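You operate a simulated robot arm through the tools that you are given. There is no shell and no other tool. Be economical: measure what you need, move in short steps, check, and stop when the job is done.

Carry out the task below with a simulated robot arm. There is one attempt and no reset: what you move stays moved.

TASK
Screw the grey cap on the open jar and stand it in the grey tray.
Fine: clamp it in the twist gauge while you screw, then open the clamp; use the empty pocket.
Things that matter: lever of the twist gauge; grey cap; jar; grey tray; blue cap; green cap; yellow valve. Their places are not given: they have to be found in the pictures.

It is judged by the outcome, as a careful person would: the job done as asked, and still so three seconds after it is handed in. It fails if anything else is knocked over, pushed out of place, dropped, spilled or broken.

THE ROBOT
A 7-joint arm with a two-finger parallel gripper, fixed in place. Base frame: the origin is at the foot of the arm, x ahead of it, y to its left, z up; the work surface is at about z = 76. Lengths are in cm, angles in degrees, forces in N, time in s.
With the tool pointing down near the work surface it reaches from about 20 to 68 cm from the base axis. Its first joint turns from -66.0 to 66.0 degrees. Payload 2.4 kg.
Tool frame: the origin (TCP) lies between the finger pads and is the grasp point; the fingertips stand 3 cm ahead of it; z points along the fingers, y is the line along which they close. The gripper opens to 9.4 cm. The fingers are 2.8 cm wide and 1 cm thick; the gripper's body (5 by 9.6 cm) begins 5.5 cm behind the TCP.
Orientation is that of the tool frame in the base frame, as a unit quaternion [w, x, y, z]. With the fingers straight down and closing along the base's y, the tool's x points along the base's -x, its y along +y and its z along -z.

THE INTERFACE
- The arm moves only by the tool apply_moves. Its argument "increments" is a list of rows, each a list of 7 numbers: the shift along the tool's x, y, z in cm, then the turn, a rotation vector about the tool's x, y, z in rad, then the gripper command, from -1 (fully open) to 1 (shut), values between in proportion. In form: [[dx, dy, dz, rx, ry, rz, gripper], ...]. A call has 1 to 8 rows; each row shifts and turns the commanded pose from where the row before left it, along the tool's axes as they then stand. A row lasts 0.2 s, in which the tool goes at most 5 cm and 8.6 degrees; a call with a longer step from one row to the next is refused whole, and so is a gripper value outside its range. A pose out of reach is approached as far as the arm can. The call stops where the force on the tool passes 80 N (or 10 N more than at its start, if that is more) or the arm is blocked; 0.2 s more then pass. The fingers move at their own pace (about 15.3 cm/s each) and stop on an object; they squeeze with about 25 N. The grip force told is the motor's: it shows also when the fingers shut on nothing. Time passes only in rows, and 0.2 s behind the last, so rows that do not move let the fingers close. It gives the time, the measured TCP pose, the force on the tool (base axes), the opening and the grip force at its end, in the units of the frame above (readings bear some noise).
- Cameras (640 x 400 px; columns grow to the right, rows downward): "scene" is fixed at [3.54, 47.13, 144.26]; the picture's right is [-0.78, -0.62, 0.00], its down [-0.37, 0.47, -0.80] and it looks along [0.50, -0.63, -0.59] (base axes); focal length 338 px, centre (320, 200). "wrist" rides on the gripper at [-3.7, 0, -5.8] in the tool frame; the picture's right is [0.00, -1.00, 0.00], its down [0.97, 0.00, -0.24] and it looks along [0.24, 0.00, 0.97] (tool axes); focal length 218 px, centre (320, 200).
- get_image(camera): a new picture of that camera. No time passes.
- measure_at(camera, pixels): there is no depth. For up to 12 entries [column, row, z] of the newest picture of that camera ("zoom" is the newest enlarged one), the place [x, y] in the base frame at which the ray of that pixel passes the height z, good to about 0.2 cm. No time passes.
- enlarge(camera, box): a new picture of the part [left, top, right, bottom] of that camera's present view, enlarged. No time passes.
- close_job(): hands the job in; it is judged then, once.

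Work in short steps. Measure before you move; look again where a grasp or a placing could have gone wrong, and mend it. You have 80 turns and 54 pictures in all, those below and enlarged ones among them. Open the gripper and draw the arm clear of the work before you hand the job in, unless the task says otherwise; then end with one line.

The tools are called after "Request:" as a command line: name --pt "numbers of a row" for each row, then --argument value for the rest, lists and objects as JSON in quotes. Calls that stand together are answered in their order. apply_moves: Moves the arm, as the interface text tells. Its arguments: {"type":"object","properties":{"increments":{"type":"array","items":{"type":"array","items":{"type":"number"}}}},"required":["increments"]} The other tools are called the same way: get_image (camera) takes a picture; measure_at (camera, pixels) gives the place at which the rays of pixels pass given heights; enlarge (camera, box) takes an enlarged picture of a part of a camera's view; close_job () hands the job in.

At the start:

```text
clock: 0.0
tool_pos: [31.84, -6.98, 110.67]
ee_rot: [0.0, 0.0, 1.0, 0.0]
ft_force: [0.2, 0.5, -0.5]
finger_gap: 9.41
grasp_force: 0.0
```

scene: 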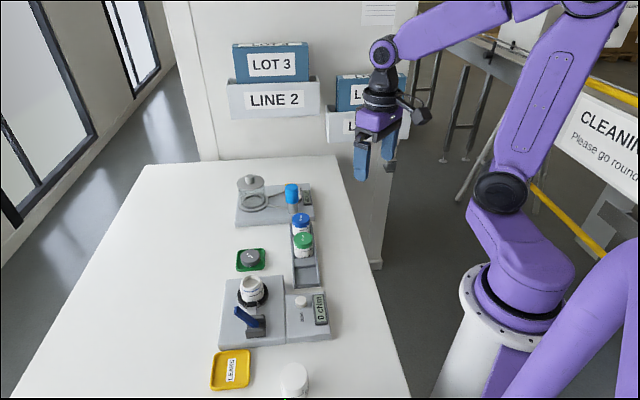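
wrist: 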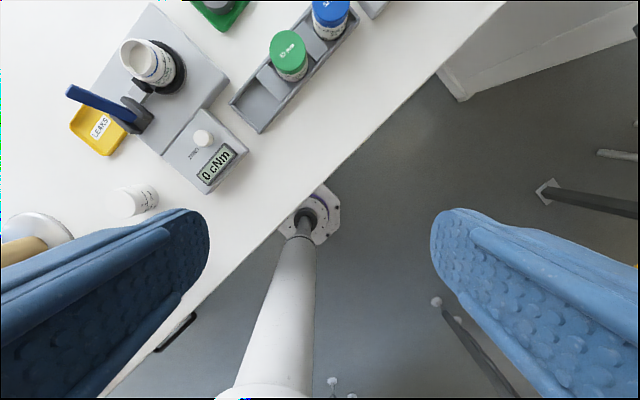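

The scene shows the gauge with the jar near (252,290), the grey cap on a green mat near (250,258) and the tray near (303,260). I'll enlarge these for detail.

Request:
enlarge --camera "scene" --box '[200, 230, 350, 350]'

Request:
enlarge --camera "scene" --box '[220, 165, 340, 290]'

```text
3.33 times, centred on (275, 290) of scene
```

zoom: 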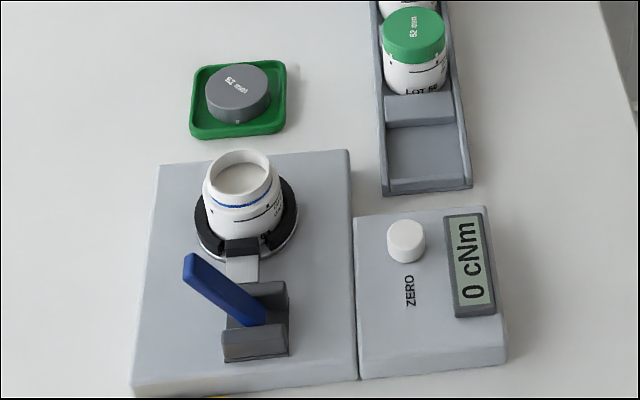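

```text
3.20 times, centred on (280, 228) of scene
```

zoom: 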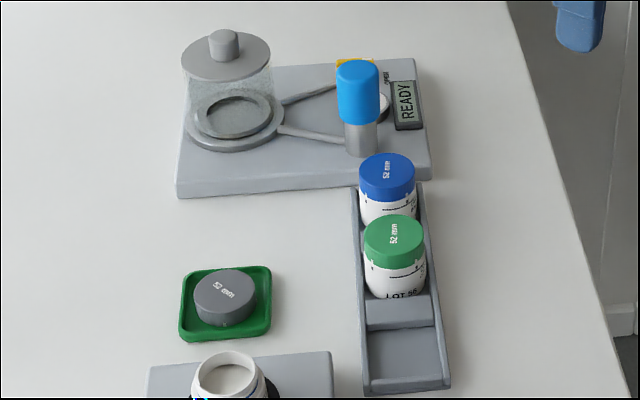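

I measure the rough positions of the things at plausible heights from this first view.

Request:
measure_at --camera "scene" --pixels '[[250, 256, 79], [252, 283, 84], [306, 272, 77], [303, 240, 84], [301, 221, 84], [237, 311, 84], [258, 325, 80], [295, 299, 79], [231, 368, 76], [294, 375, 80], [320, 310, 78], [222, 346, 76]]'

Request:
measure_at --camera "wrist" --pixels '[[148, 62, 84], [152, 70, 80], [72, 92, 84], [135, 115, 80], [203, 138, 80], [288, 42, 84], [262, 105, 77], [130, 200, 80]]'

```text
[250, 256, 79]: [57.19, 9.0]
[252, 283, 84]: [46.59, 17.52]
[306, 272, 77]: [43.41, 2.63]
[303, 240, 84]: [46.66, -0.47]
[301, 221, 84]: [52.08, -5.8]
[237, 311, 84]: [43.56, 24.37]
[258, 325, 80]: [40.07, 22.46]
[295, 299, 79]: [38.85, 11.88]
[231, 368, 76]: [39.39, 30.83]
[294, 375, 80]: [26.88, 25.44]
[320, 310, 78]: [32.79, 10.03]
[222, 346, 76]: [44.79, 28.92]
```

```text
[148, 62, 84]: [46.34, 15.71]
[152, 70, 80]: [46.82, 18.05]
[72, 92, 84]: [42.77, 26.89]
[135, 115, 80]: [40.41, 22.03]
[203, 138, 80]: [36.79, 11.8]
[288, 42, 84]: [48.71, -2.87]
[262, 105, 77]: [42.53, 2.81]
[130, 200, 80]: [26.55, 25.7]
```

Move over the jar for a closer look from above (3-step moves, staying high).

Request:
apply_moves --pt "-2.5 4 1 0 0 0 -1" --pt "-2.5 4 1 0 0 0 -1" --pt "-2.5 4 1 0 0 0 -1" --pt "-2.5 4 1 0 0 0 -1" --pt "-2.5 4 1 0 0 0 -1" --pt "-1.5 4 1 0 0 0 -1" --pt "0 0 0 0 0 0 -1"

Request:
get_image --camera "wrist"

```text
clock: 1.6
tool_pos: [46.12, 16.94, 104.57]
ee_rot: [0.0, 0.0, 1.0, 0.0]
ft_force: [-0.7, -0.3, -0.1]
finger_gap: 9.42
grasp_force: 0.1
```

```text
49 pictures are left
```

wrist: 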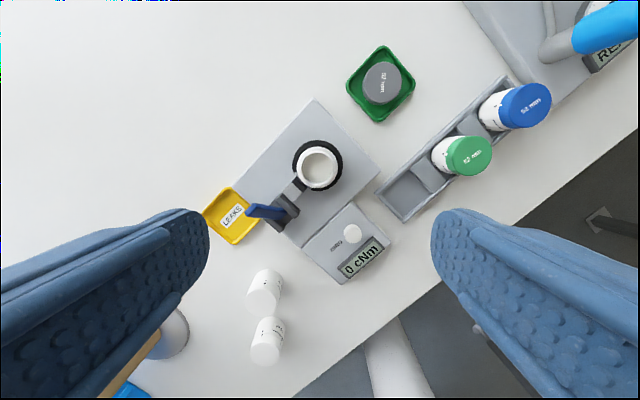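

Request:
enlarge --camera "wrist" --box '[195, 90, 395, 290]'

Request:
measure_at --camera "wrist" --pixels '[[317, 165, 84], [317, 165, 85], [381, 84, 79], [381, 84, 80], [286, 206, 79], [252, 210, 85], [405, 193, 77], [470, 155, 85], [424, 176, 77], [376, 193, 77], [402, 222, 77], [433, 190, 78]]'

```text
2.00 times, centred on (295, 190) of wrist
```

zoom: 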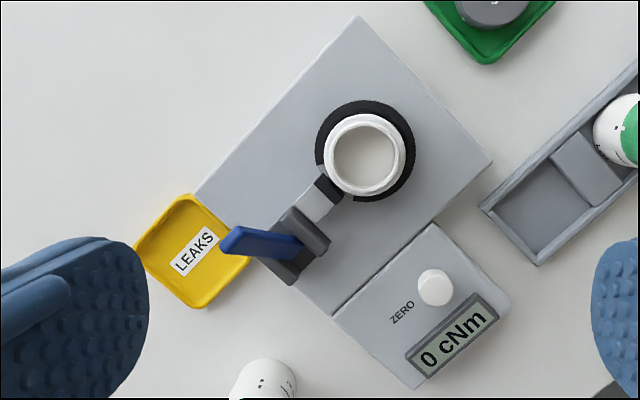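

```text
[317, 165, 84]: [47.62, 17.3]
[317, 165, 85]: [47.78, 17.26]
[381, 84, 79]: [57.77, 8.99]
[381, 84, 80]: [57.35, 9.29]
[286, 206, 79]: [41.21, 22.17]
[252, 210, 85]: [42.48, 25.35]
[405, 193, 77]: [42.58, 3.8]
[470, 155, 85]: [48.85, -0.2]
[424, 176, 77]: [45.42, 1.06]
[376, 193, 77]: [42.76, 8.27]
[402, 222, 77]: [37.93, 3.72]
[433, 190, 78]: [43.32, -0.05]
```

I locate the lever tip by matching both cameras across heights; also zoom in on the lever.

Request:
measure_at --camera "wrist" --pixels '[[249, 210, 80], [249, 210, 82], [249, 210, 84], [249, 210, 86], [249, 210, 88], [298, 189, 80], [317, 165, 86], [365, 187, 76], [352, 141, 78]]'

Request:
measure_at --camera "scene" --pixels '[[236, 310, 80], [236, 310, 82], [236, 310, 84], [236, 310, 86], [236, 310, 88], [252, 278, 84], [252, 278, 86], [252, 281, 85]]'

Request:
enlarge --camera "scene" --box '[215, 270, 295, 350]'

```text
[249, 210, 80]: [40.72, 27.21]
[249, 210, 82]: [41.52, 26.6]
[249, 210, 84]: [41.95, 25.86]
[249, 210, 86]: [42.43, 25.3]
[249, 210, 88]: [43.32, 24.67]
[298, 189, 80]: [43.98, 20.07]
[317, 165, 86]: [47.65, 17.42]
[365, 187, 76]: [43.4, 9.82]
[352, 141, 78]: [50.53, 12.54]
```

```text
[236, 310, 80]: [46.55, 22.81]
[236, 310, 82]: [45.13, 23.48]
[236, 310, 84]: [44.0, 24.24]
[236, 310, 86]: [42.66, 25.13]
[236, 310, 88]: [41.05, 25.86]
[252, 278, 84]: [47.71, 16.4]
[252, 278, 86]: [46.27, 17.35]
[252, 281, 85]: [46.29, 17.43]
```

```text
5.00 times, centred on (255, 310) of scene
```

zoom: 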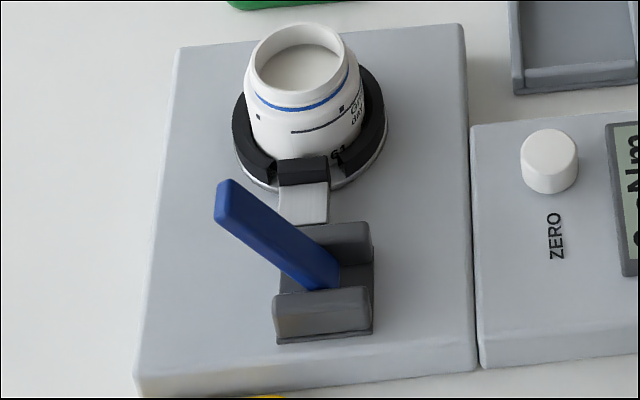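

Lever tip is around (42.4, 25.3, 86). I go lower above the clamp to view the mechanism closer.

Request:
apply_moves --pt "1 1 3 0 0 0 -1" --pt "1 1 3 0 0 0 -1" --pt "1 1 2 0 0 0 -1" --pt "0 0 0 0 0 0 -1"

Request:
get_image --camera "wrist"

Request:
enlarge --camera "wrist" --box '[220, 60, 420, 260]'

```text
clock: 2.6
tool_pos: [43.07, 19.87, 96.62]
ee_rot: [0.0, 0.0, 1.0, 0.0]
ft_force: [-1.0, 0.2, 0.3]
finger_gap: 9.42
grasp_force: 0.0
```

```text
46 pictures are left
```

wrist: 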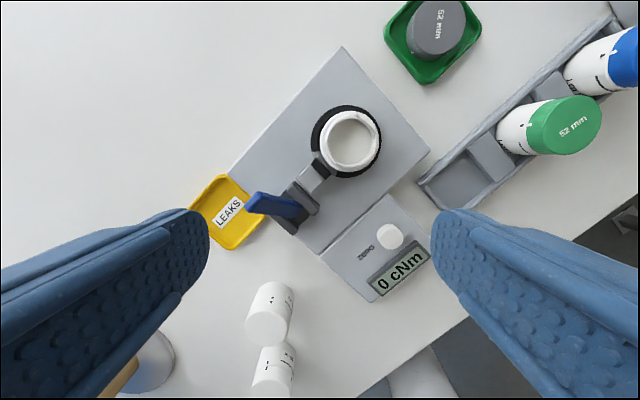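

```text
2.00 times, centred on (320, 160) of wrist
```

zoom: 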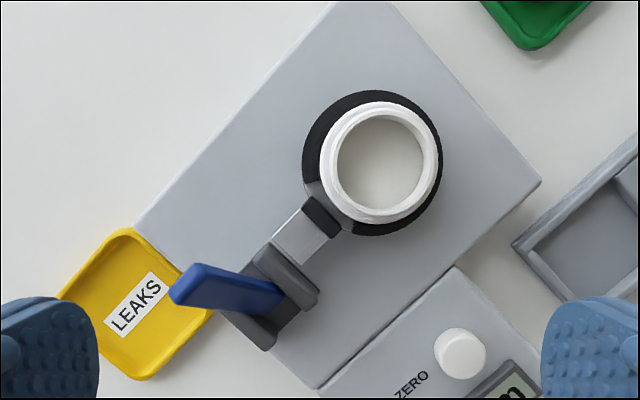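

The ears run across the clamp axis, so the lever swings sideways to it. I measure the plate edges, ears, lever and bottles for bearings.

Request:
measure_at --camera "wrist" --pixels '[[342, 46, 78], [429, 153, 78], [318, 252, 78], [303, 187, 80], [318, 212, 80], [258, 195, 86], [315, 208, 79], [352, 141, 86], [326, 168, 80], [352, 141, 85], [270, 325, 80], [236, 240, 77]]'

Request:
measure_at --camera "scene" --pixels '[[227, 277, 78], [285, 275, 78], [288, 343, 78], [221, 346, 78]]'

```text
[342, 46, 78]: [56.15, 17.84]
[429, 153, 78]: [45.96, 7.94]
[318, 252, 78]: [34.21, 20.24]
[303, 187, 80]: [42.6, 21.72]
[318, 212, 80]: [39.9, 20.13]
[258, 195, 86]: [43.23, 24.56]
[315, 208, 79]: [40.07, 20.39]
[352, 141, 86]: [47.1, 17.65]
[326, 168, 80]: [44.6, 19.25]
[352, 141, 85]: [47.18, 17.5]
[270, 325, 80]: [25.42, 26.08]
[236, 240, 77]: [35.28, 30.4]
```

```text
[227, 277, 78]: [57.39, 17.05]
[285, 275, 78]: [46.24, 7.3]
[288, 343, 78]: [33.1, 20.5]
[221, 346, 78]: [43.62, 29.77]
```

Plate is at about 44°: v=(0.72,0.695) is the lever's swing direction, u=(-0.695,0.72) points from jar to lever. I yaw the tool 46° so the fingers close along v and go above the lever tip.

Request:
apply_moves --pt "0 0 0 0 0 0.134 -1" --pt "0 0 0 0 0 0.134 -1" --pt "0 0 0 0 0 0.134 -1" --pt "0 0 0 0 0 0.134 -1" --pt "0 0 0 0 0 0.134 -0.5" --pt "0 0 0 0 0 0.133 0" --pt "3.6 3.4 0 0 0 0 0.1" --pt "0 0 0 0 0 0 0.1"

Request:
get_image --camera "wrist"

Request:
enlarge --camera "scene" --box '[180, 200, 340, 360]'

```text
clock: 4.4
tool_pos: [42.92, 25.0, 96.53]
ee_rot: [0.0, 0.391, 0.92, 0.0]
ft_force: [-0.3, 0.9, -0.3]
finger_gap: 4.22
grasp_force: 0.0
```

```text
44 pictures are left
```

wrist: 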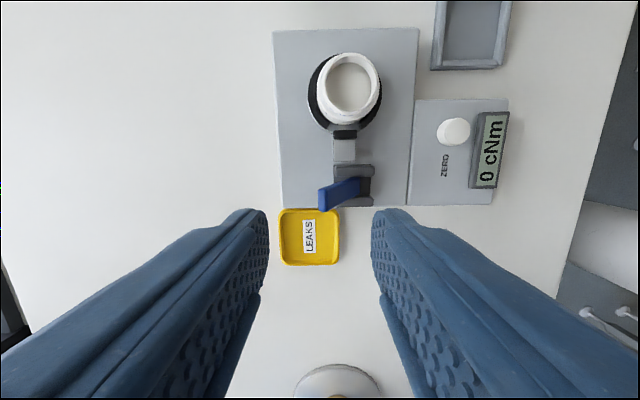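

```text
2.50 times, centred on (260, 280) of scene
```

zoom: 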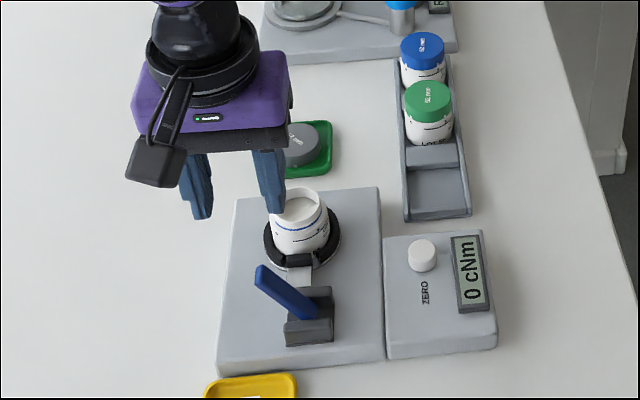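

The lever tip lies at (325,197), just below the TCP, with the lever running to (360,188). I shift 1 cm to −v and descend so the fingers loosely straddle the lever.

Request:
apply_moves --pt "0 -1 0 0 0 0 -0.06" --pt "0 0 3.5 0 0 0 -0.06" --pt "0 0 3.5 0 0 0 -0.06" --pt "0 0 3 0 0 0 -0.06" --pt "0 0 0 0 0 0 -0.06"

Request:
get_image --camera "wrist"

Request:
enlarge --camera "scene" --box '[200, 250, 300, 350]'

```text
clock: 5.6
tool_pos: [41.99, 24.31, 86.6]
ee_rot: [0.0, 0.391, 0.92, 0.001]
ft_force: [0.0, 1.0, 0.1]
finger_gap: 4.99
grasp_force: 0.1
```

```text
42 pictures are left
```

wrist: 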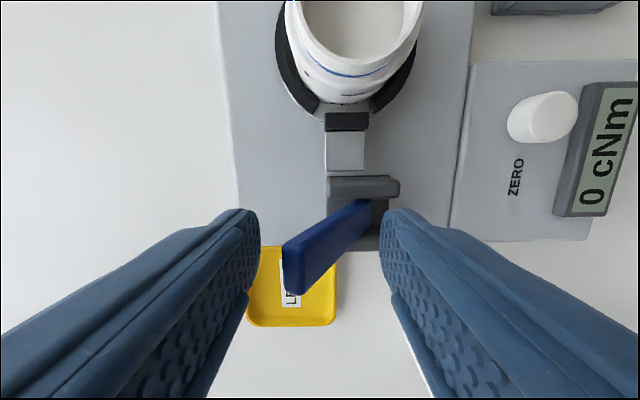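

```text
4.00 times, centred on (250, 300) of scene
```

zoom: 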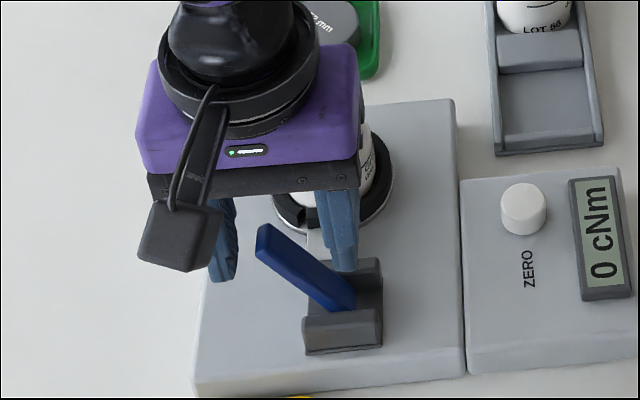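

Lever is between the fingers. I push gently toward −v (upright direction), in small steps, watching the force.

Request:
apply_moves --pt "0 -1 0 0 0 0 -0.06" --pt "0 -0.7 0 0 0 0 -0.06" --pt "0 -0.5 0 0 0 0 -0.06" --pt "0 -0.5 0 0 0 0 -0.06" --pt "0 0 0 0 0 0 -0.06"

Request:
get_image --camera "wrist"

```text
clock: 6.8
tool_pos: [40.3, 22.63, 86.74]
ee_rot: [0.002, 0.391, 0.92, 0.005]
ft_force: [7.3, 9.8, 29.8]
finger_gap: 5.78
grasp_force: 7.1
```

```text
40 pictures are left
```

wrist: 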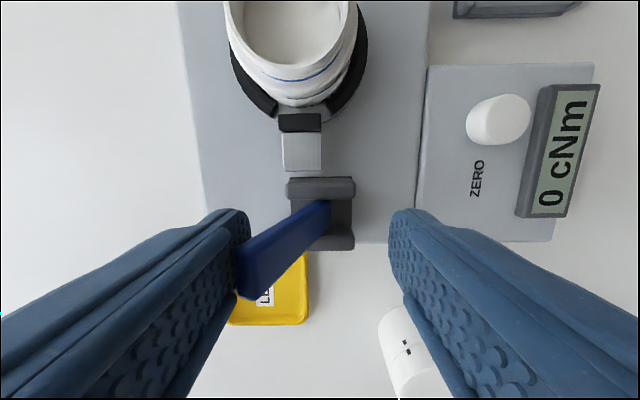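

That way is a stop (fingers sprung open, 30 N). So the lever closes down toward +v; I back off, close the fingers and come down on its −v side.

Request:
apply_moves --pt "0 1.2 0 0 0 0 -0.06" --pt "0 0 -3 0 0 0 -0.06" --pt "0 0 -2 0 0 0 0.5" --pt "0 -2.1 0 0 0 0 1" --pt "0 0 0 0 0 0 1" --pt "0 0 3 0 0 0 1" --pt "0 0 3 0 0 0 1" --pt "0 0 0 0 0 0 1"

Request:
get_image --camera "wrist"

```text
clock: 8.6
tool_pos: [39.57, 21.69, 85.69]
ee_rot: [0.0, 0.391, 0.92, 0.0]
ft_force: [0.7, 0.3, 0.0]
finger_gap: 0.0
grasp_force: 24.9
```

```text
39 pictures are left
```

wrist: 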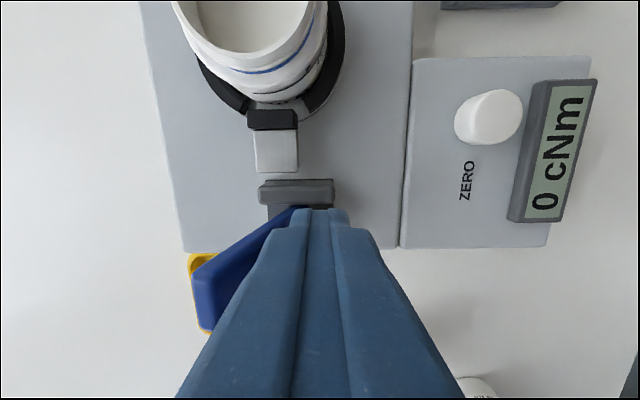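

Fingers are on the lever's −v side and free. I push toward +v in small steps.

Request:
apply_moves --pt "0 0.8 0 0 0 0 1" --pt "0 0.7 0 0 0 0 1" --pt "0 0.7 0 0 0 0 1" --pt "0 0.7 0 0 0 0 1" --pt "0 0 0 0 0 0 1"

Request:
get_image --camera "wrist"

```text
clock: 9.6
tool_pos: [40.6, 22.76, 85.68]
ee_rot: [-0.012, 0.392, 0.92, -0.019]
ft_force: [-11.2, -10.1, 32.1]
finger_gap: 0.0
grasp_force: 24.9
stopped in row 5: the force on the tool passed its limit (the readings are from after the stop); the commanded pose is now the measured one
```

```text
38 pictures are left
```

wrist: 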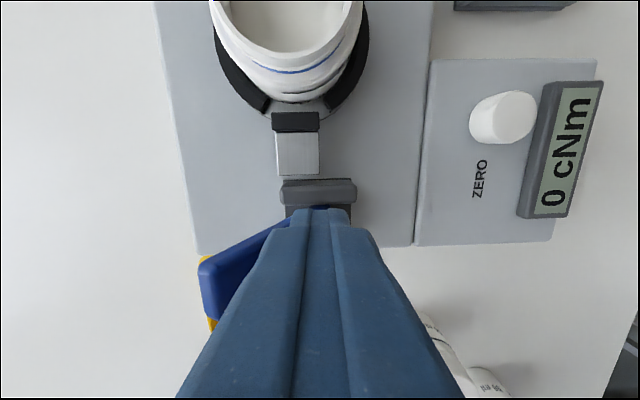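

Request:
enlarge --camera "scene" --box '[200, 250, 300, 350]'

```text
4.00 times, centred on (250, 300) of scene
```

zoom: 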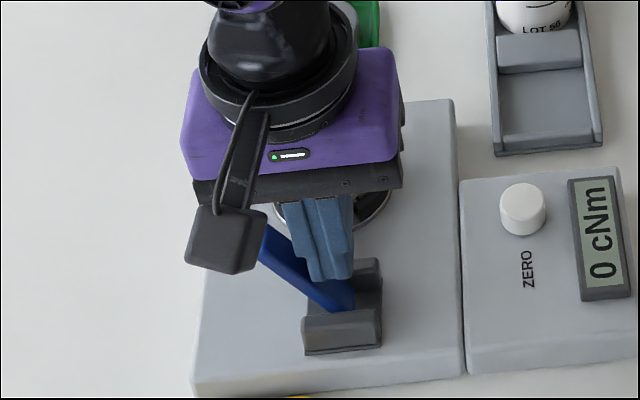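

The lever turned slightly down toward +v, but I'm pushing too close to the pivot. I lift and press down nearer its tip instead.

Request:
apply_moves --pt "0 -0.5 0 0 0 0 1" --pt "0 0 -3 0 0 0 1" --pt "0 0 -3 0 0 0 1" --pt "0 3.9 0 0 0 0 1" --pt "0 0 0 0 0 0 1"

Request:
get_image --camera "wrist"

Request:
enlarge --camera "scene" --box '[200, 250, 300, 350]'

```text
clock: 10.8
tool_pos: [43.29, 25.08, 91.31]
ee_rot: [-0.012, 0.392, 0.92, -0.016]
ft_force: [0.6, -0.4, -0.3]
finger_gap: 0.0
grasp_force: 25.0
```

```text
36 pictures are left
```

wrist: 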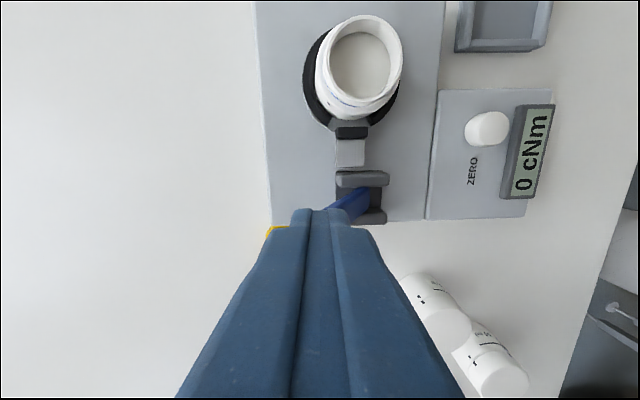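

```text
4.00 times, centred on (250, 300) of scene
```

zoom: 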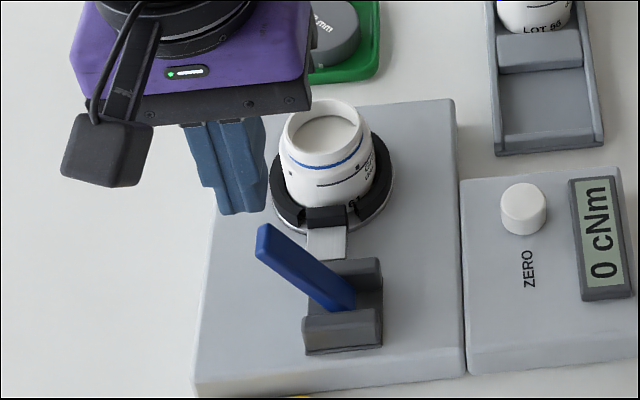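

The lever is back where it was. I level the tool and press down on the tip end from above in small steps, watching force.

Request:
apply_moves --pt "0 0 0 -0.039 -0.009 0 1" --pt "0 0 1.5 0 0 0 1" --pt "0 0 0.5 0 0 0 1" --pt "0 0 0.5 0 0 0 1" --pt "0 0 0.5 0 0 0 1" --pt "0 0 0 0 0 0 1"

```text
clock: 12.1
tool_pos: [43.5, 25.55, 89.0]
ee_rot: [0.003, 0.393, 0.92, 0.004]
ft_force: [1.0, 1.2, 2.6]
finger_gap: 0.0
grasp_force: 24.8
stopped in row 6: the force on the tool passed its limit (the readings are from after the stop); the commanded pose is now the measured one
```

Request:
enlarge --camera "scene" --box '[200, 250, 300, 350]'

Request:
get_image --camera "wrist"

```text
4.00 times, centred on (250, 300) of scene
```

zoom: 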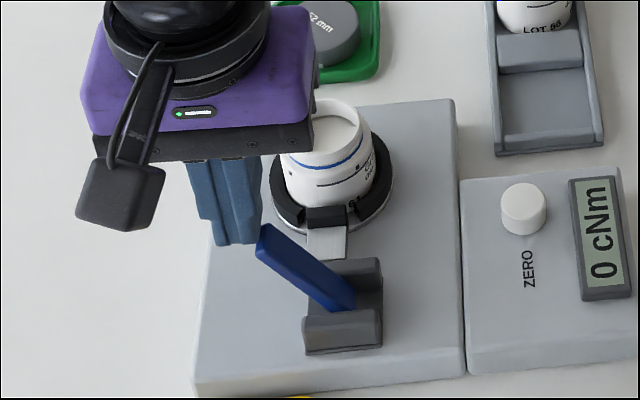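

```text
33 pictures are left
```

wrist: 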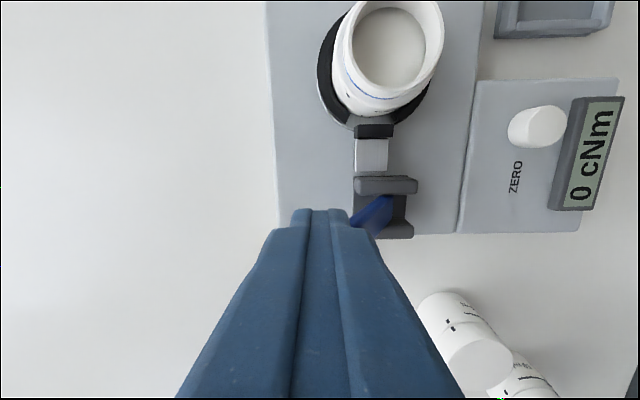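

The +v side is a hard stop, so this is the open position; the lever must swing over toward −v. I go to its +v side with closed (stiff) fingers and push there.

Request:
apply_moves --pt "0 0 -1 0 0 0 1" --pt "0 1.4 0 0 0 0 1" --pt "0 0 2 0 0 0 1" --pt "0 0 1.5 0 0 0 1" --pt "0 -1 0 0 0 0 1" --pt "0 -0.5 0 0 0 0 1" --pt "0 -0.5 0 0 0 0 1" --pt "0 0 0 0 0 0 1"

```text
clock: 13.9
tool_pos: [43.37, 25.26, 86.56]
ee_rot: [0.004, 0.391, 0.92, 0.005]
ft_force: [4.6, 8.2, 18.6]
finger_gap: 0.0
grasp_force: 24.7
```

Contact at low force; I keep pushing toward −v.

Request:
apply_moves --pt "0 -0.5 0 0 0 0 1" --pt "0 -0.5 0 0 0 0 1" --pt "0 -0.5 0 0 0 0 1" --pt "0 0 0 0 0 0 1"

Request:
enlarge --camera "scene" --box '[200, 250, 300, 350]'

```text
clock: 14.9
tool_pos: [42.56, 24.24, 86.93]
ee_rot: [0.007, 0.393, 0.92, 0.01]
ft_force: [7.9, 10.6, 62.9]
finger_gap: 0.0
grasp_force: 25.1
```

```text
4.00 times, centred on (250, 300) of scene
```

zoom: 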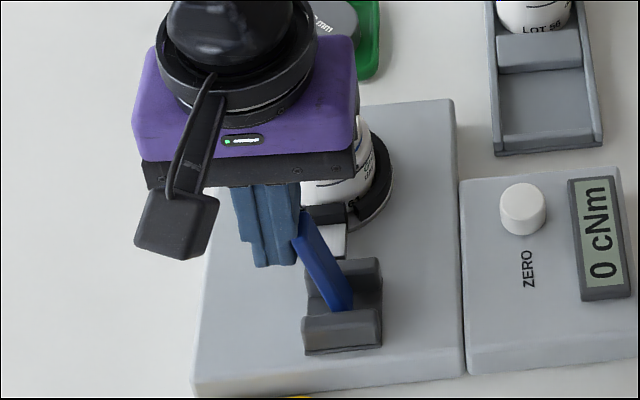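

The lever is swinging. The upward drag (63 N) means I should rise with its arc, then continue over.

Request:
apply_moves --pt "0 0 -0.8 0 0 0 1" --pt "0 -0.6 -0.2 0 0 0 1" --pt "0 -0.6 -0.2 0 0 0 1" --pt "0 -0.6 -0.1 0 0 0 1" --pt "0 -0.6 0 0 0 0 1" --pt "0 0 0 0 0 0 1"

Request:
enlarge --camera "scene" --box '[200, 250, 300, 350]'

```text
clock: 16.3
tool_pos: [40.43, 22.36, 87.74]
ee_rot: [0.002, 0.391, 0.92, 0.003]
ft_force: [0.6, 0.6, -0.6]
finger_gap: 0.02
grasp_force: 24.5
```

```text
4.00 times, centred on (250, 300) of scene
```

zoom: 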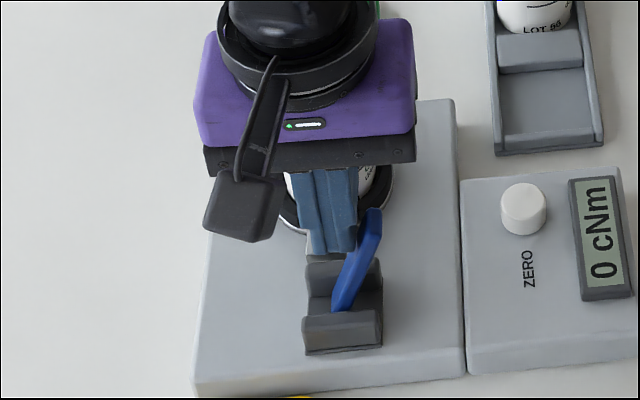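

The lever passed upright and leans to −v; I push a bit further to seat it at its stop.

Request:
apply_moves --pt "0 -0.6 0.1 0 0 0 1" --pt "0 -0.6 0.2 0 0 0 1" --pt "0 -0.6 0.3 0 0 0 1" --pt "0 -0.4 0.2 0 0 0 1" --pt "0 0 0 0 0 0 1"

Request:
enlarge --camera "scene" --box '[200, 250, 300, 350]'

Request:
get_image --camera "wrist"

```text
clock: 17.5
tool_pos: [39.69, 21.47, 87.37]
ee_rot: [0.014, 0.39, 0.921, 0.016]
ft_force: [12.2, 41.3, 51.8]
finger_gap: 0.01
grasp_force: 24.8
```

```text
4.00 times, centred on (250, 300) of scene
```

zoom: 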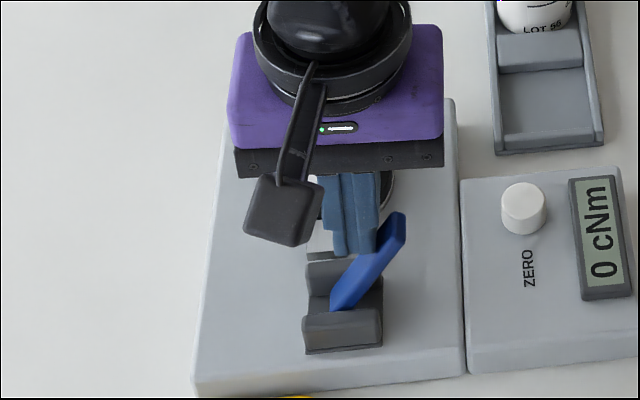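

```text
29 pictures are left
```

wrist: 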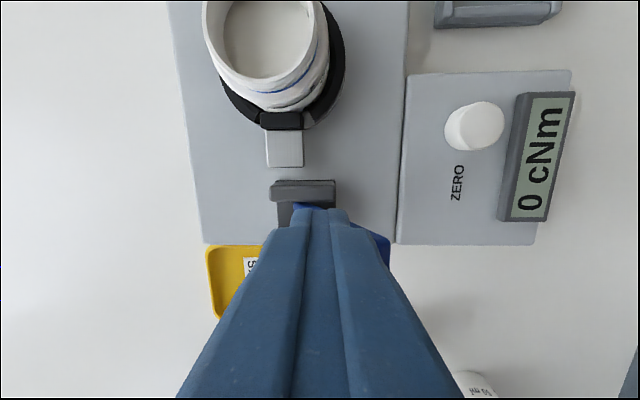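

The slider has moved off the ears with the pad against the jar at (285,120): clamped. I back off, rise, level out, and move toward the grey cap.

Request:
apply_moves --pt "0 1 0 0 0 0 1" --pt "0 0 -3.5 0 0 0 1" --pt "0 0 -4 0 0 0 1" --pt "0 0 -4 0 0 -0.14 -1" --pt "0 0 0 0 0 -0.14 -1" --pt "0 0 0 0 0 -0.14 -1" --pt "0 0 0 0 0 -0.14 -1" --pt "0 0 0 0 0 -0.14 -1"

```text
clock: 19.3
tool_pos: [39.43, 21.38, 98.44]
ee_rot: [0.004, 0.053, 0.999, 0.002]
ft_force: [0.1, 0.5, 0.0]
finger_gap: 9.41
grasp_force: 0.1
```

Request:
apply_moves --pt "0 0 0 0 0 -0.104 -1" --pt "-3.9 -2.85 0 0 0 0 -1" --pt "-3.9 -2.85 0 0 0 0 -1" --pt "-3.9 -2.85 0.5 0 0 0 -1" --pt "-3.5 -2.85 0.5 0 0 0 -1" --pt "0 0 0 0 0 0 -1"

Request:
get_image --camera "wrist"

Request:
enlarge --camera "scene" --box '[200, 230, 320, 350]'

```text
clock: 20.7
tool_pos: [54.58, 10.18, 97.57]
ee_rot: [0.004, 0.002, 1.0, 0.002]
ft_force: [0.6, -0.4, -0.4]
finger_gap: 9.4
grasp_force: 0.0
```

```text
28 pictures are left
```

wrist: 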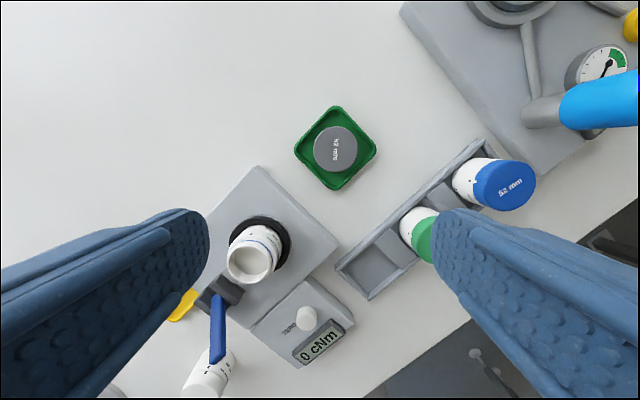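

```text
3.33 times, centred on (260, 290) of scene
```

zoom: 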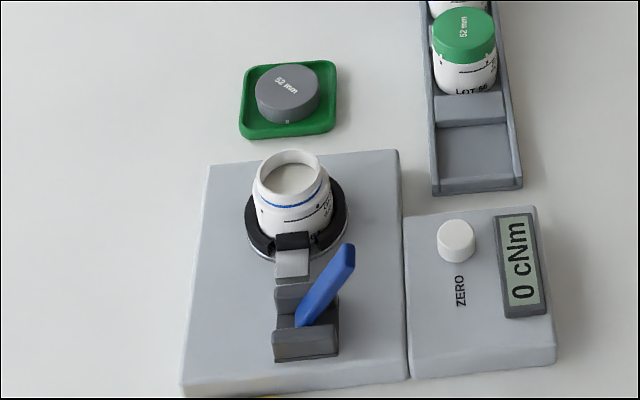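

Request:
measure_at --camera "wrist" --pixels '[[336, 149, 78], [336, 149, 79], [336, 149, 80], [250, 262, 84], [250, 262, 85], [250, 262, 86], [335, 148, 76.5], [370, 275, 76.5], [414, 228, 77.5]]'

Request:
measure_at --camera "scene" --pixels '[[251, 255.5, 78], [251, 255.5, 79], [251, 255.5, 80], [251, 281.6, 84], [251, 281.6, 85], [251, 281.6, 86], [240, 261, 78], [263, 260, 78]]'

Request:
enlarge --camera "wrist" --box '[200, 80, 440, 320]'

```text
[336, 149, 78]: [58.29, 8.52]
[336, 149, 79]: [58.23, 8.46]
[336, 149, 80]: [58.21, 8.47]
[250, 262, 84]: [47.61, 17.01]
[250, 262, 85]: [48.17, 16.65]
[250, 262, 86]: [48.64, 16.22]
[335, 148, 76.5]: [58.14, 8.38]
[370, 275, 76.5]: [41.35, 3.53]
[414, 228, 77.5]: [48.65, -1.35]
```

```text
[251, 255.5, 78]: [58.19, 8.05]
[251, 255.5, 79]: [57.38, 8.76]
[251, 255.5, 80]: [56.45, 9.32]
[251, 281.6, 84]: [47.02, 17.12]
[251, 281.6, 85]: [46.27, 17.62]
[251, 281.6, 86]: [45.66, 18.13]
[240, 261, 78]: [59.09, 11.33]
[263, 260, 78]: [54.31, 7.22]
```

```text
1.67 times, centred on (320, 200) of wrist
```

zoom: 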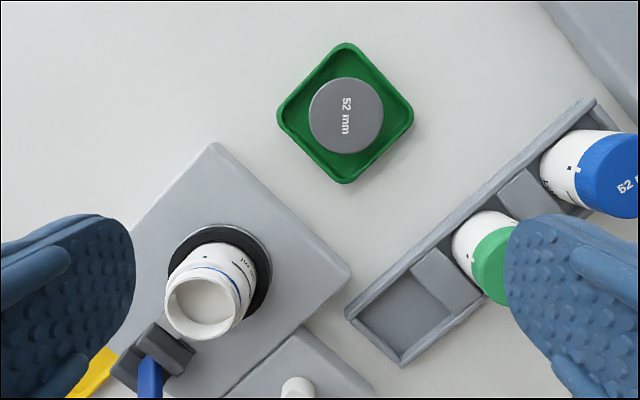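

Cap sits at about (58.2, 8.45) with its top near z 78.5. I move above it and yaw −90° so that there is plenty of clockwise travel left for screwing.

Request:
apply_moves --pt "-3.6 -1.75 2 0 0 -0.145 -1" --pt "0 0 2 0 0 -0.145 -1" --pt "0 0 0 0 0 -0.145 -1" --pt "0 0 0 0 0 -0.145 -1" --pt "0 0 0 0 0 -0.145 -1" --pt "0 0 0 0 0 -0.145 -1" --pt "0 0 0 0 0 -0.145 -1" --pt "0 0 0 0 0 -0.145 -1"

Request:
apply_moves --pt "0 0 0 0 0 -0.145 -1" --pt "0 0 0 0 0 -0.145 -1" --pt "0 0 0 0 0 -0.121 -1" --pt "0 0 0 0 0 0 -1"

Request:
get_image --camera "wrist"

```text
clock: 22.5
tool_pos: [58.34, 8.21, 93.66]
ee_rot: [0.004, -0.548, 0.836, -0.001]
ft_force: [-0.7, 0.3, -0.6]
finger_gap: 9.4
grasp_force: 0.0
```

```text
clock: 23.5
tool_pos: [58.29, 8.31, 93.54]
ee_rot: [-0.004, 0.707, -0.707, 0.001]
ft_force: [-0.6, -0.2, 0.2]
finger_gap: 9.42
grasp_force: 0.0
```

```text
25 pictures are left
```

wrist: 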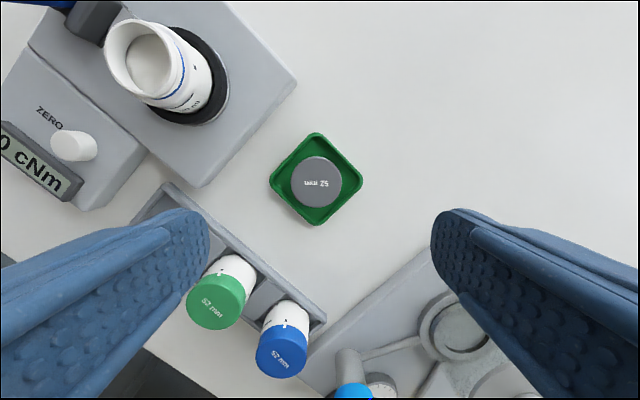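

Request:
measure_at --camera "wrist" --pixels '[[316.5, 182, 78.5], [315, 150, 77], [316, 212, 77], [317, 132, 77.3], [316, 226, 77.3], [269, 181, 77.3], [363, 181, 77.3]]'

Request:
enlarge --camera "wrist" --box '[240, 110, 400, 250]'

```text
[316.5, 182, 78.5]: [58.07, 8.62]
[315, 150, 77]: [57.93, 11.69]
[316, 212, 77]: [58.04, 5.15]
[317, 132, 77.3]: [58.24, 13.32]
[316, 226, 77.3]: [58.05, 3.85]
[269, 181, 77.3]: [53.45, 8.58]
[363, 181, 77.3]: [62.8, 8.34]
```

```text
2.86 times, centred on (320, 180) of wrist
```

zoom: 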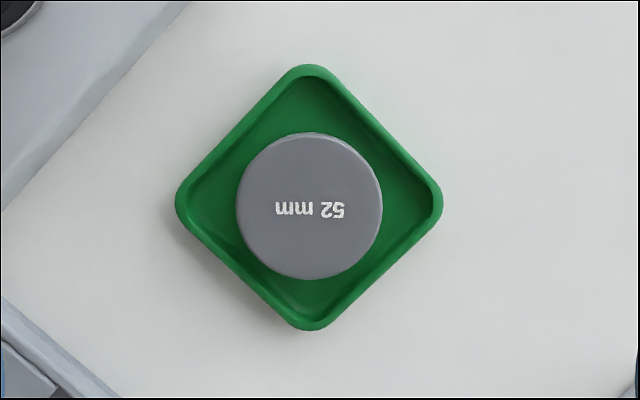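

Cap centre is (58.07, 8.62). I correct the offset and descend to TCP z≈81, keeping the fingertips just above the dish rim.

Request:
apply_moves --pt "-0.28 0.2 3 0 0 0 -1" --pt "0 0 4 0 0 0 -1" --pt "0 0 3.5 0 0 0 -1" --pt "0 0 1 0 0 0 -1" --pt "0 0 0.6 0 0 0 -1" --pt "0 0 0.4 0 0 0 -1" --pt "0 0 0 0 0 0 -1"

Request:
enlarge --camera "scene" --box '[210, 220, 290, 300]'

```text
clock: 25.1
tool_pos: [58.17, 8.65, 81.13]
ee_rot: [0.003, -0.707, 0.707, -0.002]
ft_force: [1.0, 0.1, -0.5]
finger_gap: 9.39
grasp_force: 0.1
```

```text
5.00 times, centred on (250, 260) of scene
```

zoom: 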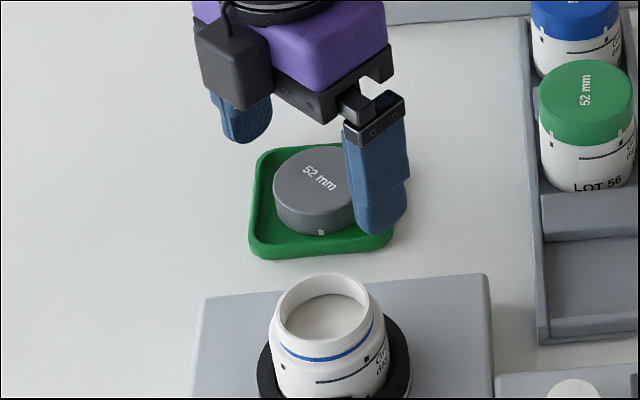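

Fingers straddle the cap. I go 0.5 lower and close.

Request:
apply_moves --pt "0 0 0.3 0 0 0 -1" --pt "0 0 0.2 0 0 0 -1" --pt "0 0 0 0 0 0 0" --pt "0 0 0 0 0 0 0.5" --pt "0 0 0 0 0 0 1" --pt "0 0 0 0 0 0 1" --pt "0 0 0 0 0 0 1"

```text
clock: 26.7
tool_pos: [58.25, 8.6, 80.49]
ee_rot: [0.004, -0.707, 0.707, -0.001]
ft_force: [0.2, -0.2, -0.4]
finger_gap: 4.97
grasp_force: 25.1
```

Cap gripped (gap 4.97). I lift and go to a spot where the wrist camera is straight above the jar, to measure the rim.

Request:
apply_moves --pt "0 0 -4 0 0 0 1" --pt "0 0 -4 0 0 0 1" --pt "0 0 -4 0 0 0 1" --pt "0 0 -4 0 0 0 1" --pt "-1.6 3.6 0 0 0 0 1" --pt "-1.6 3.6 0 0 0 0 1" --pt "-1.7 3.7 0 0 0 0 1" --pt "0 0 0 0 0 0 1"

Request:
get_image --camera "wrist"

Request:
enlarge --camera "wrist" --box '[260, 80, 380, 200]'

```text
clock: 28.5
tool_pos: [46.91, 13.28, 96.31]
ee_rot: [0.004, -0.706, 0.708, -0.001]
ft_force: [-0.2, 0.6, -0.7]
finger_gap: 4.95
grasp_force: 24.9
```

```text
22 pictures are left
```

wrist: 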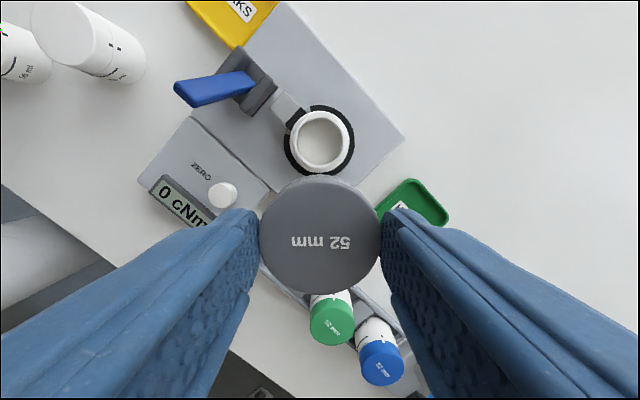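

```text
3.33 times, centred on (320, 140) of wrist
```

zoom: 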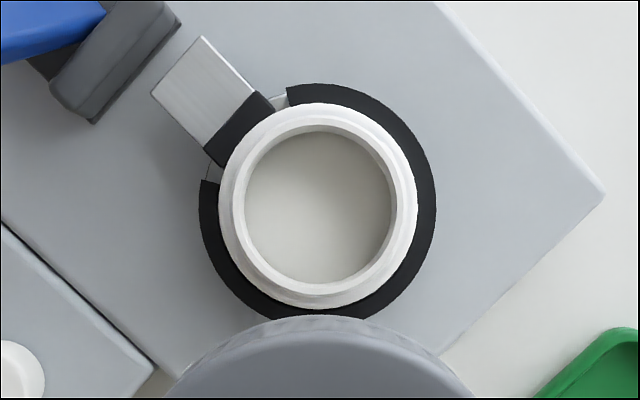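

Request:
measure_at --camera "wrist" --pixels '[[319.3, 141.5, 83.5], [319.3, 141.5, 84.5], [320.5, 237, 94.3], [320.5, 237, 94.6], [259.5, 235, 94.3], [381.5, 235, 94.3], [320, 176, 94.3], [320, 295, 94.3]]'

Request:
enlarge --camera "scene" --box '[200, 200, 320, 320]'

```text
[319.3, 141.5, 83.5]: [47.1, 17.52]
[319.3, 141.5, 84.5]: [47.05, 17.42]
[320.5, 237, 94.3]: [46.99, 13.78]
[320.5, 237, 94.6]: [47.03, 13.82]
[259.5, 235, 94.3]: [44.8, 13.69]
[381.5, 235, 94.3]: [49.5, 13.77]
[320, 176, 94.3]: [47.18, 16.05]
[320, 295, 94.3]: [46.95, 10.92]
```

```text
3.33 times, centred on (260, 260) of scene
```

zoom: 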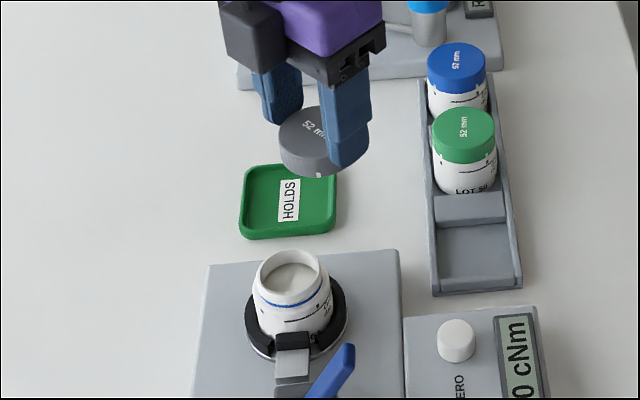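

Jar centre is (47.08, 17.5). I move the cap above it and lower to just above the rim, then check.

Request:
apply_moves --pt "-2 -0.1 0 0 0 0 1" --pt "-2.1 -0.07 0 0 0 0 1" --pt "0 0 3 0 0 0 1" --pt "0 0 3 0 0 0 1" --pt "0 0 1.2 0 0 0 1" --pt "0 0 0 0 0 0 1"

Request:
enlarge --camera "scene" --box '[210, 240, 290, 320]'

```text
clock: 29.9
tool_pos: [47.16, 17.5, 89.32]
ee_rot: [-0.004, 0.707, -0.707, 0.001]
ft_force: [-0.8, 0.5, -0.2]
finger_gap: 4.98
grasp_force: 25.2
```

```text
5.00 times, centred on (250, 280) of scene
```

zoom: 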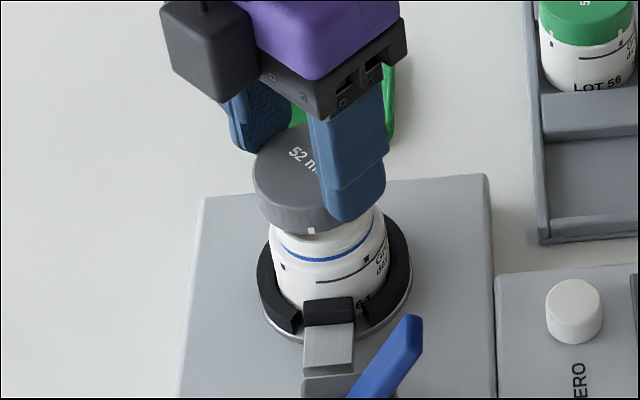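

Cap's left edge at 254 with expected width 118 puts its centre at 313, as predicted for the jar axis. I lower gently until contact.

Request:
apply_moves --pt "0 0 0.3 0 0 0 1" --pt "0 0 0.3 0 0 0 1" --pt "0 0 0 0 0 0 1"

Request:
apply_moves --pt "0 0 0.3 0 0 0 1" --pt "0 0 0 0 0 0 1"

Request:
apply_moves --pt "0 0 0.3 0 0 0 1" --pt "0 0 0 0 0 0 1"

```text
clock: 30.7
tool_pos: [47.2, 17.47, 88.58]
ee_rot: [0.003, -0.707, 0.708, -0.001]
ft_force: [0.4, 0.2, 0.4]
finger_gap: 4.97
grasp_force: 24.4
```

```text
clock: 31.3
tool_pos: [47.27, 17.53, 88.44]
ee_rot: [0.003, -0.706, 0.708, -0.001]
ft_force: [-0.3, 0.4, 0.0]
finger_gap: 4.97
grasp_force: 25.2
```

```text
clock: 31.9
tool_pos: [47.25, 17.53, 88.11]
ee_rot: [0.004, -0.706, 0.708, -0.001]
ft_force: [-0.1, -0.1, 1.2]
finger_gap: 4.94
grasp_force: 25.5
```

Request:
apply_moves --pt "0 0.12 0.3 0 0 0 1" --pt "0 0 0 0 0 0 1"

Request:
apply_moves --pt "0 0 0.2 0 0 0 1" --pt "0 0 0 0 0 0 1"

Request:
enlarge --camera "scene" --box '[210, 240, 290, 320]'

```text
clock: 32.5
tool_pos: [47.41, 17.64, 87.86]
ee_rot: [0.006, -0.706, 0.708, -0.002]
ft_force: [3.4, 1.0, 16.5]
finger_gap: 4.97
grasp_force: 24.6
```

```text
clock: 33.1
tool_pos: [47.13, 17.6, 87.47]
ee_rot: [0.003, -0.706, 0.708, 0.0]
ft_force: [0.0, 0.3, -0.4]
finger_gap: 4.97
grasp_force: 25.4
```

```text
5.00 times, centred on (250, 280) of scene
```

zoom: 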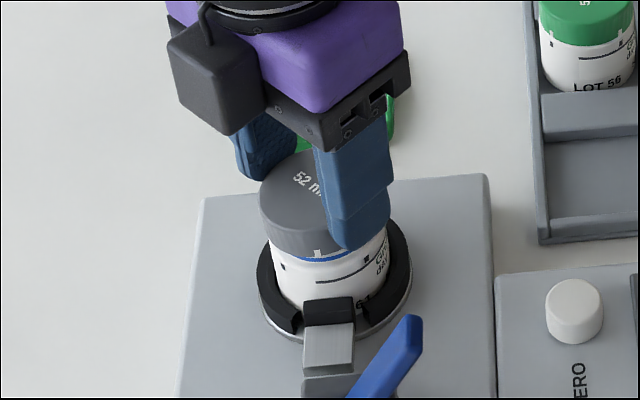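

The cap slipped over the neck. I lower until it rests on the thread.

Request:
apply_moves --pt "0 0 0.2 0 0 0 1" --pt "0 0 0 0 0 0 1"

Request:
apply_moves --pt "0 0 0 0 0 0.12 1" --pt "0 0 0 0 0 0.12 1" --pt "0 0 0 0 0 0.12 1" --pt "0 0 0 0 0 0 1"

```text
clock: 33.7
tool_pos: [47.16, 17.44, 87.32]
ee_rot: [0.002, -0.707, 0.707, 0.0]
ft_force: [-3.2, -3.7, 0.0]
finger_gap: 5.0
grasp_force: 25.1
```

```text
clock: 34.7
tool_pos: [47.2, 17.54, 87.47]
ee_rot: [0.003, -0.568, 0.823, 0.0]
ft_force: [-4.3, -8.2, 0.7]
finger_gap: 4.99
grasp_force: 24.5
```

Turning; small side force, which I ease off by 0.1 cm, and continue clockwise with slight downward bias.

Request:
apply_moves --pt "0.1 0 0.03 0 0 0.13 1" --pt "0 0 0.02 0 0 0.13 1" --pt "0 0 0.02 0 0 0.13 1" --pt "0 0 0.02 0 0 0.13 1" --pt "0 0 0.02 0 0 0.13 1" --pt "0 0 0 0 0 0 1"

Request:
enlarge --camera "scene" --box '[220, 240, 340, 330]'

```text
clock: 36.1
tool_pos: [47.25, 17.47, 87.4]
ee_rot: [0.003, -0.275, 0.961, 0.001]
ft_force: [-1.8, -7.4, 0.3]
finger_gap: 5.0
grasp_force: 25.5
```

```text
4.44 times, centred on (280, 285) of scene
```

zoom: 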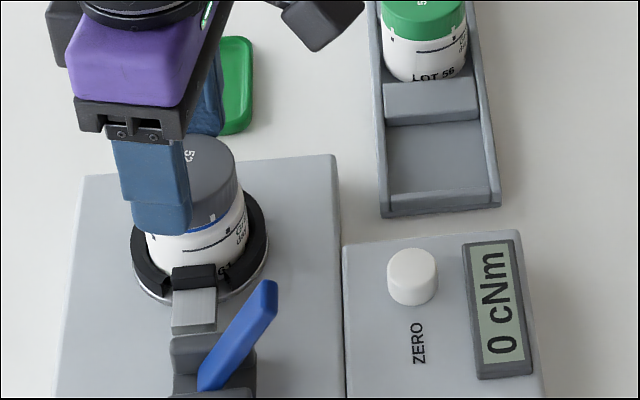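

The cap label has turned with the fingers, so it is rotating; gauge still 0 cNm. I continue clockwise.

Request:
apply_moves --pt "0 0 0.02 0 0 0.14 1" --pt "0 0 0.02 0 0 0.14 1" --pt "0 0 0.02 0 0 0.14 1" --pt "0 0 0.02 0 0 0.14 1" --pt "0 0 0.02 0 0 0.14 1" --pt "0 0 0.02 0 0 0.14 1" --pt "0 0 0.02 0 0 0.14 1" --pt "0 0 0 0 0 0 1"

Request:
apply_moves --pt "0 0 0.02 0 0 0.14 1" --pt "0 0 0.02 0 0 0.14 1" --pt "0 0 0.02 0 0 0.14 1" --pt "0 0 0.02 0 0 0.14 1" --pt "0 0 0 0 0 0 1"

Request:
enlarge --camera "scene" --box '[220, 240, 340, 330]'

```text
clock: 37.9
tool_pos: [47.11, 17.31, 87.16]
ee_rot: [0.001, 0.212, 0.977, 0.001]
ft_force: [-3.0, -26.2, 2.1]
finger_gap: 4.96
grasp_force: 25.1
```

```text
clock: 39.1
tool_pos: [46.89, 17.48, 87.16]
ee_rot: [-0.001, 0.472, 0.882, 0.0]
ft_force: [-15.2, -15.8, 5.3]
finger_gap: 4.98
grasp_force: 25.2
```

```text
4.44 times, centred on (280, 285) of scene
```

zoom: 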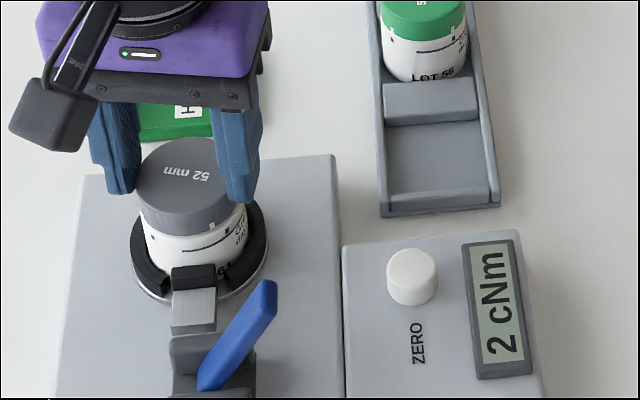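

Gauge reads 2 cNm and the cap is level and lower (blue line now covered). I centre a little and keep turning.

Request:
apply_moves --pt "-0.03 -0.15 0 0 0 0.1 1" --pt "0 0 0.02 0 0 0.13 1" --pt "0 0 0.02 0 0 0.13 1" --pt "0 0 0.02 0 0 0.13 1" --pt "0 0 0 0 0 0 1"

Request:
enlarge --camera "scene" --box '[220, 220, 340, 330]'

```text
clock: 40.3
tool_pos: [46.94, 17.57, 87.01]
ee_rot: [0.0, 0.671, 0.741, 0.002]
ft_force: [-17.9, 0.3, 12.4]
finger_gap: 4.94
grasp_force: 25.2
```

```text
3.64 times, centred on (280, 275) of scene
```

zoom: 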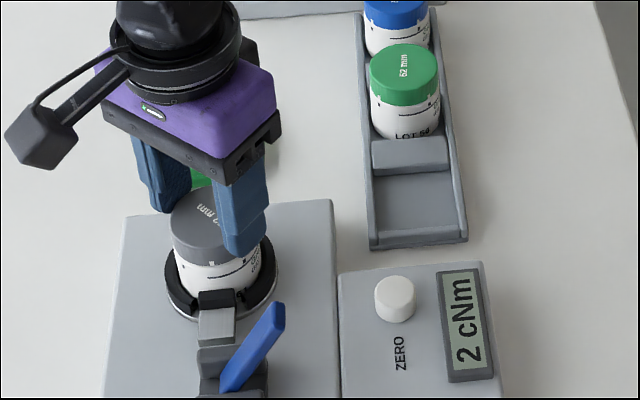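

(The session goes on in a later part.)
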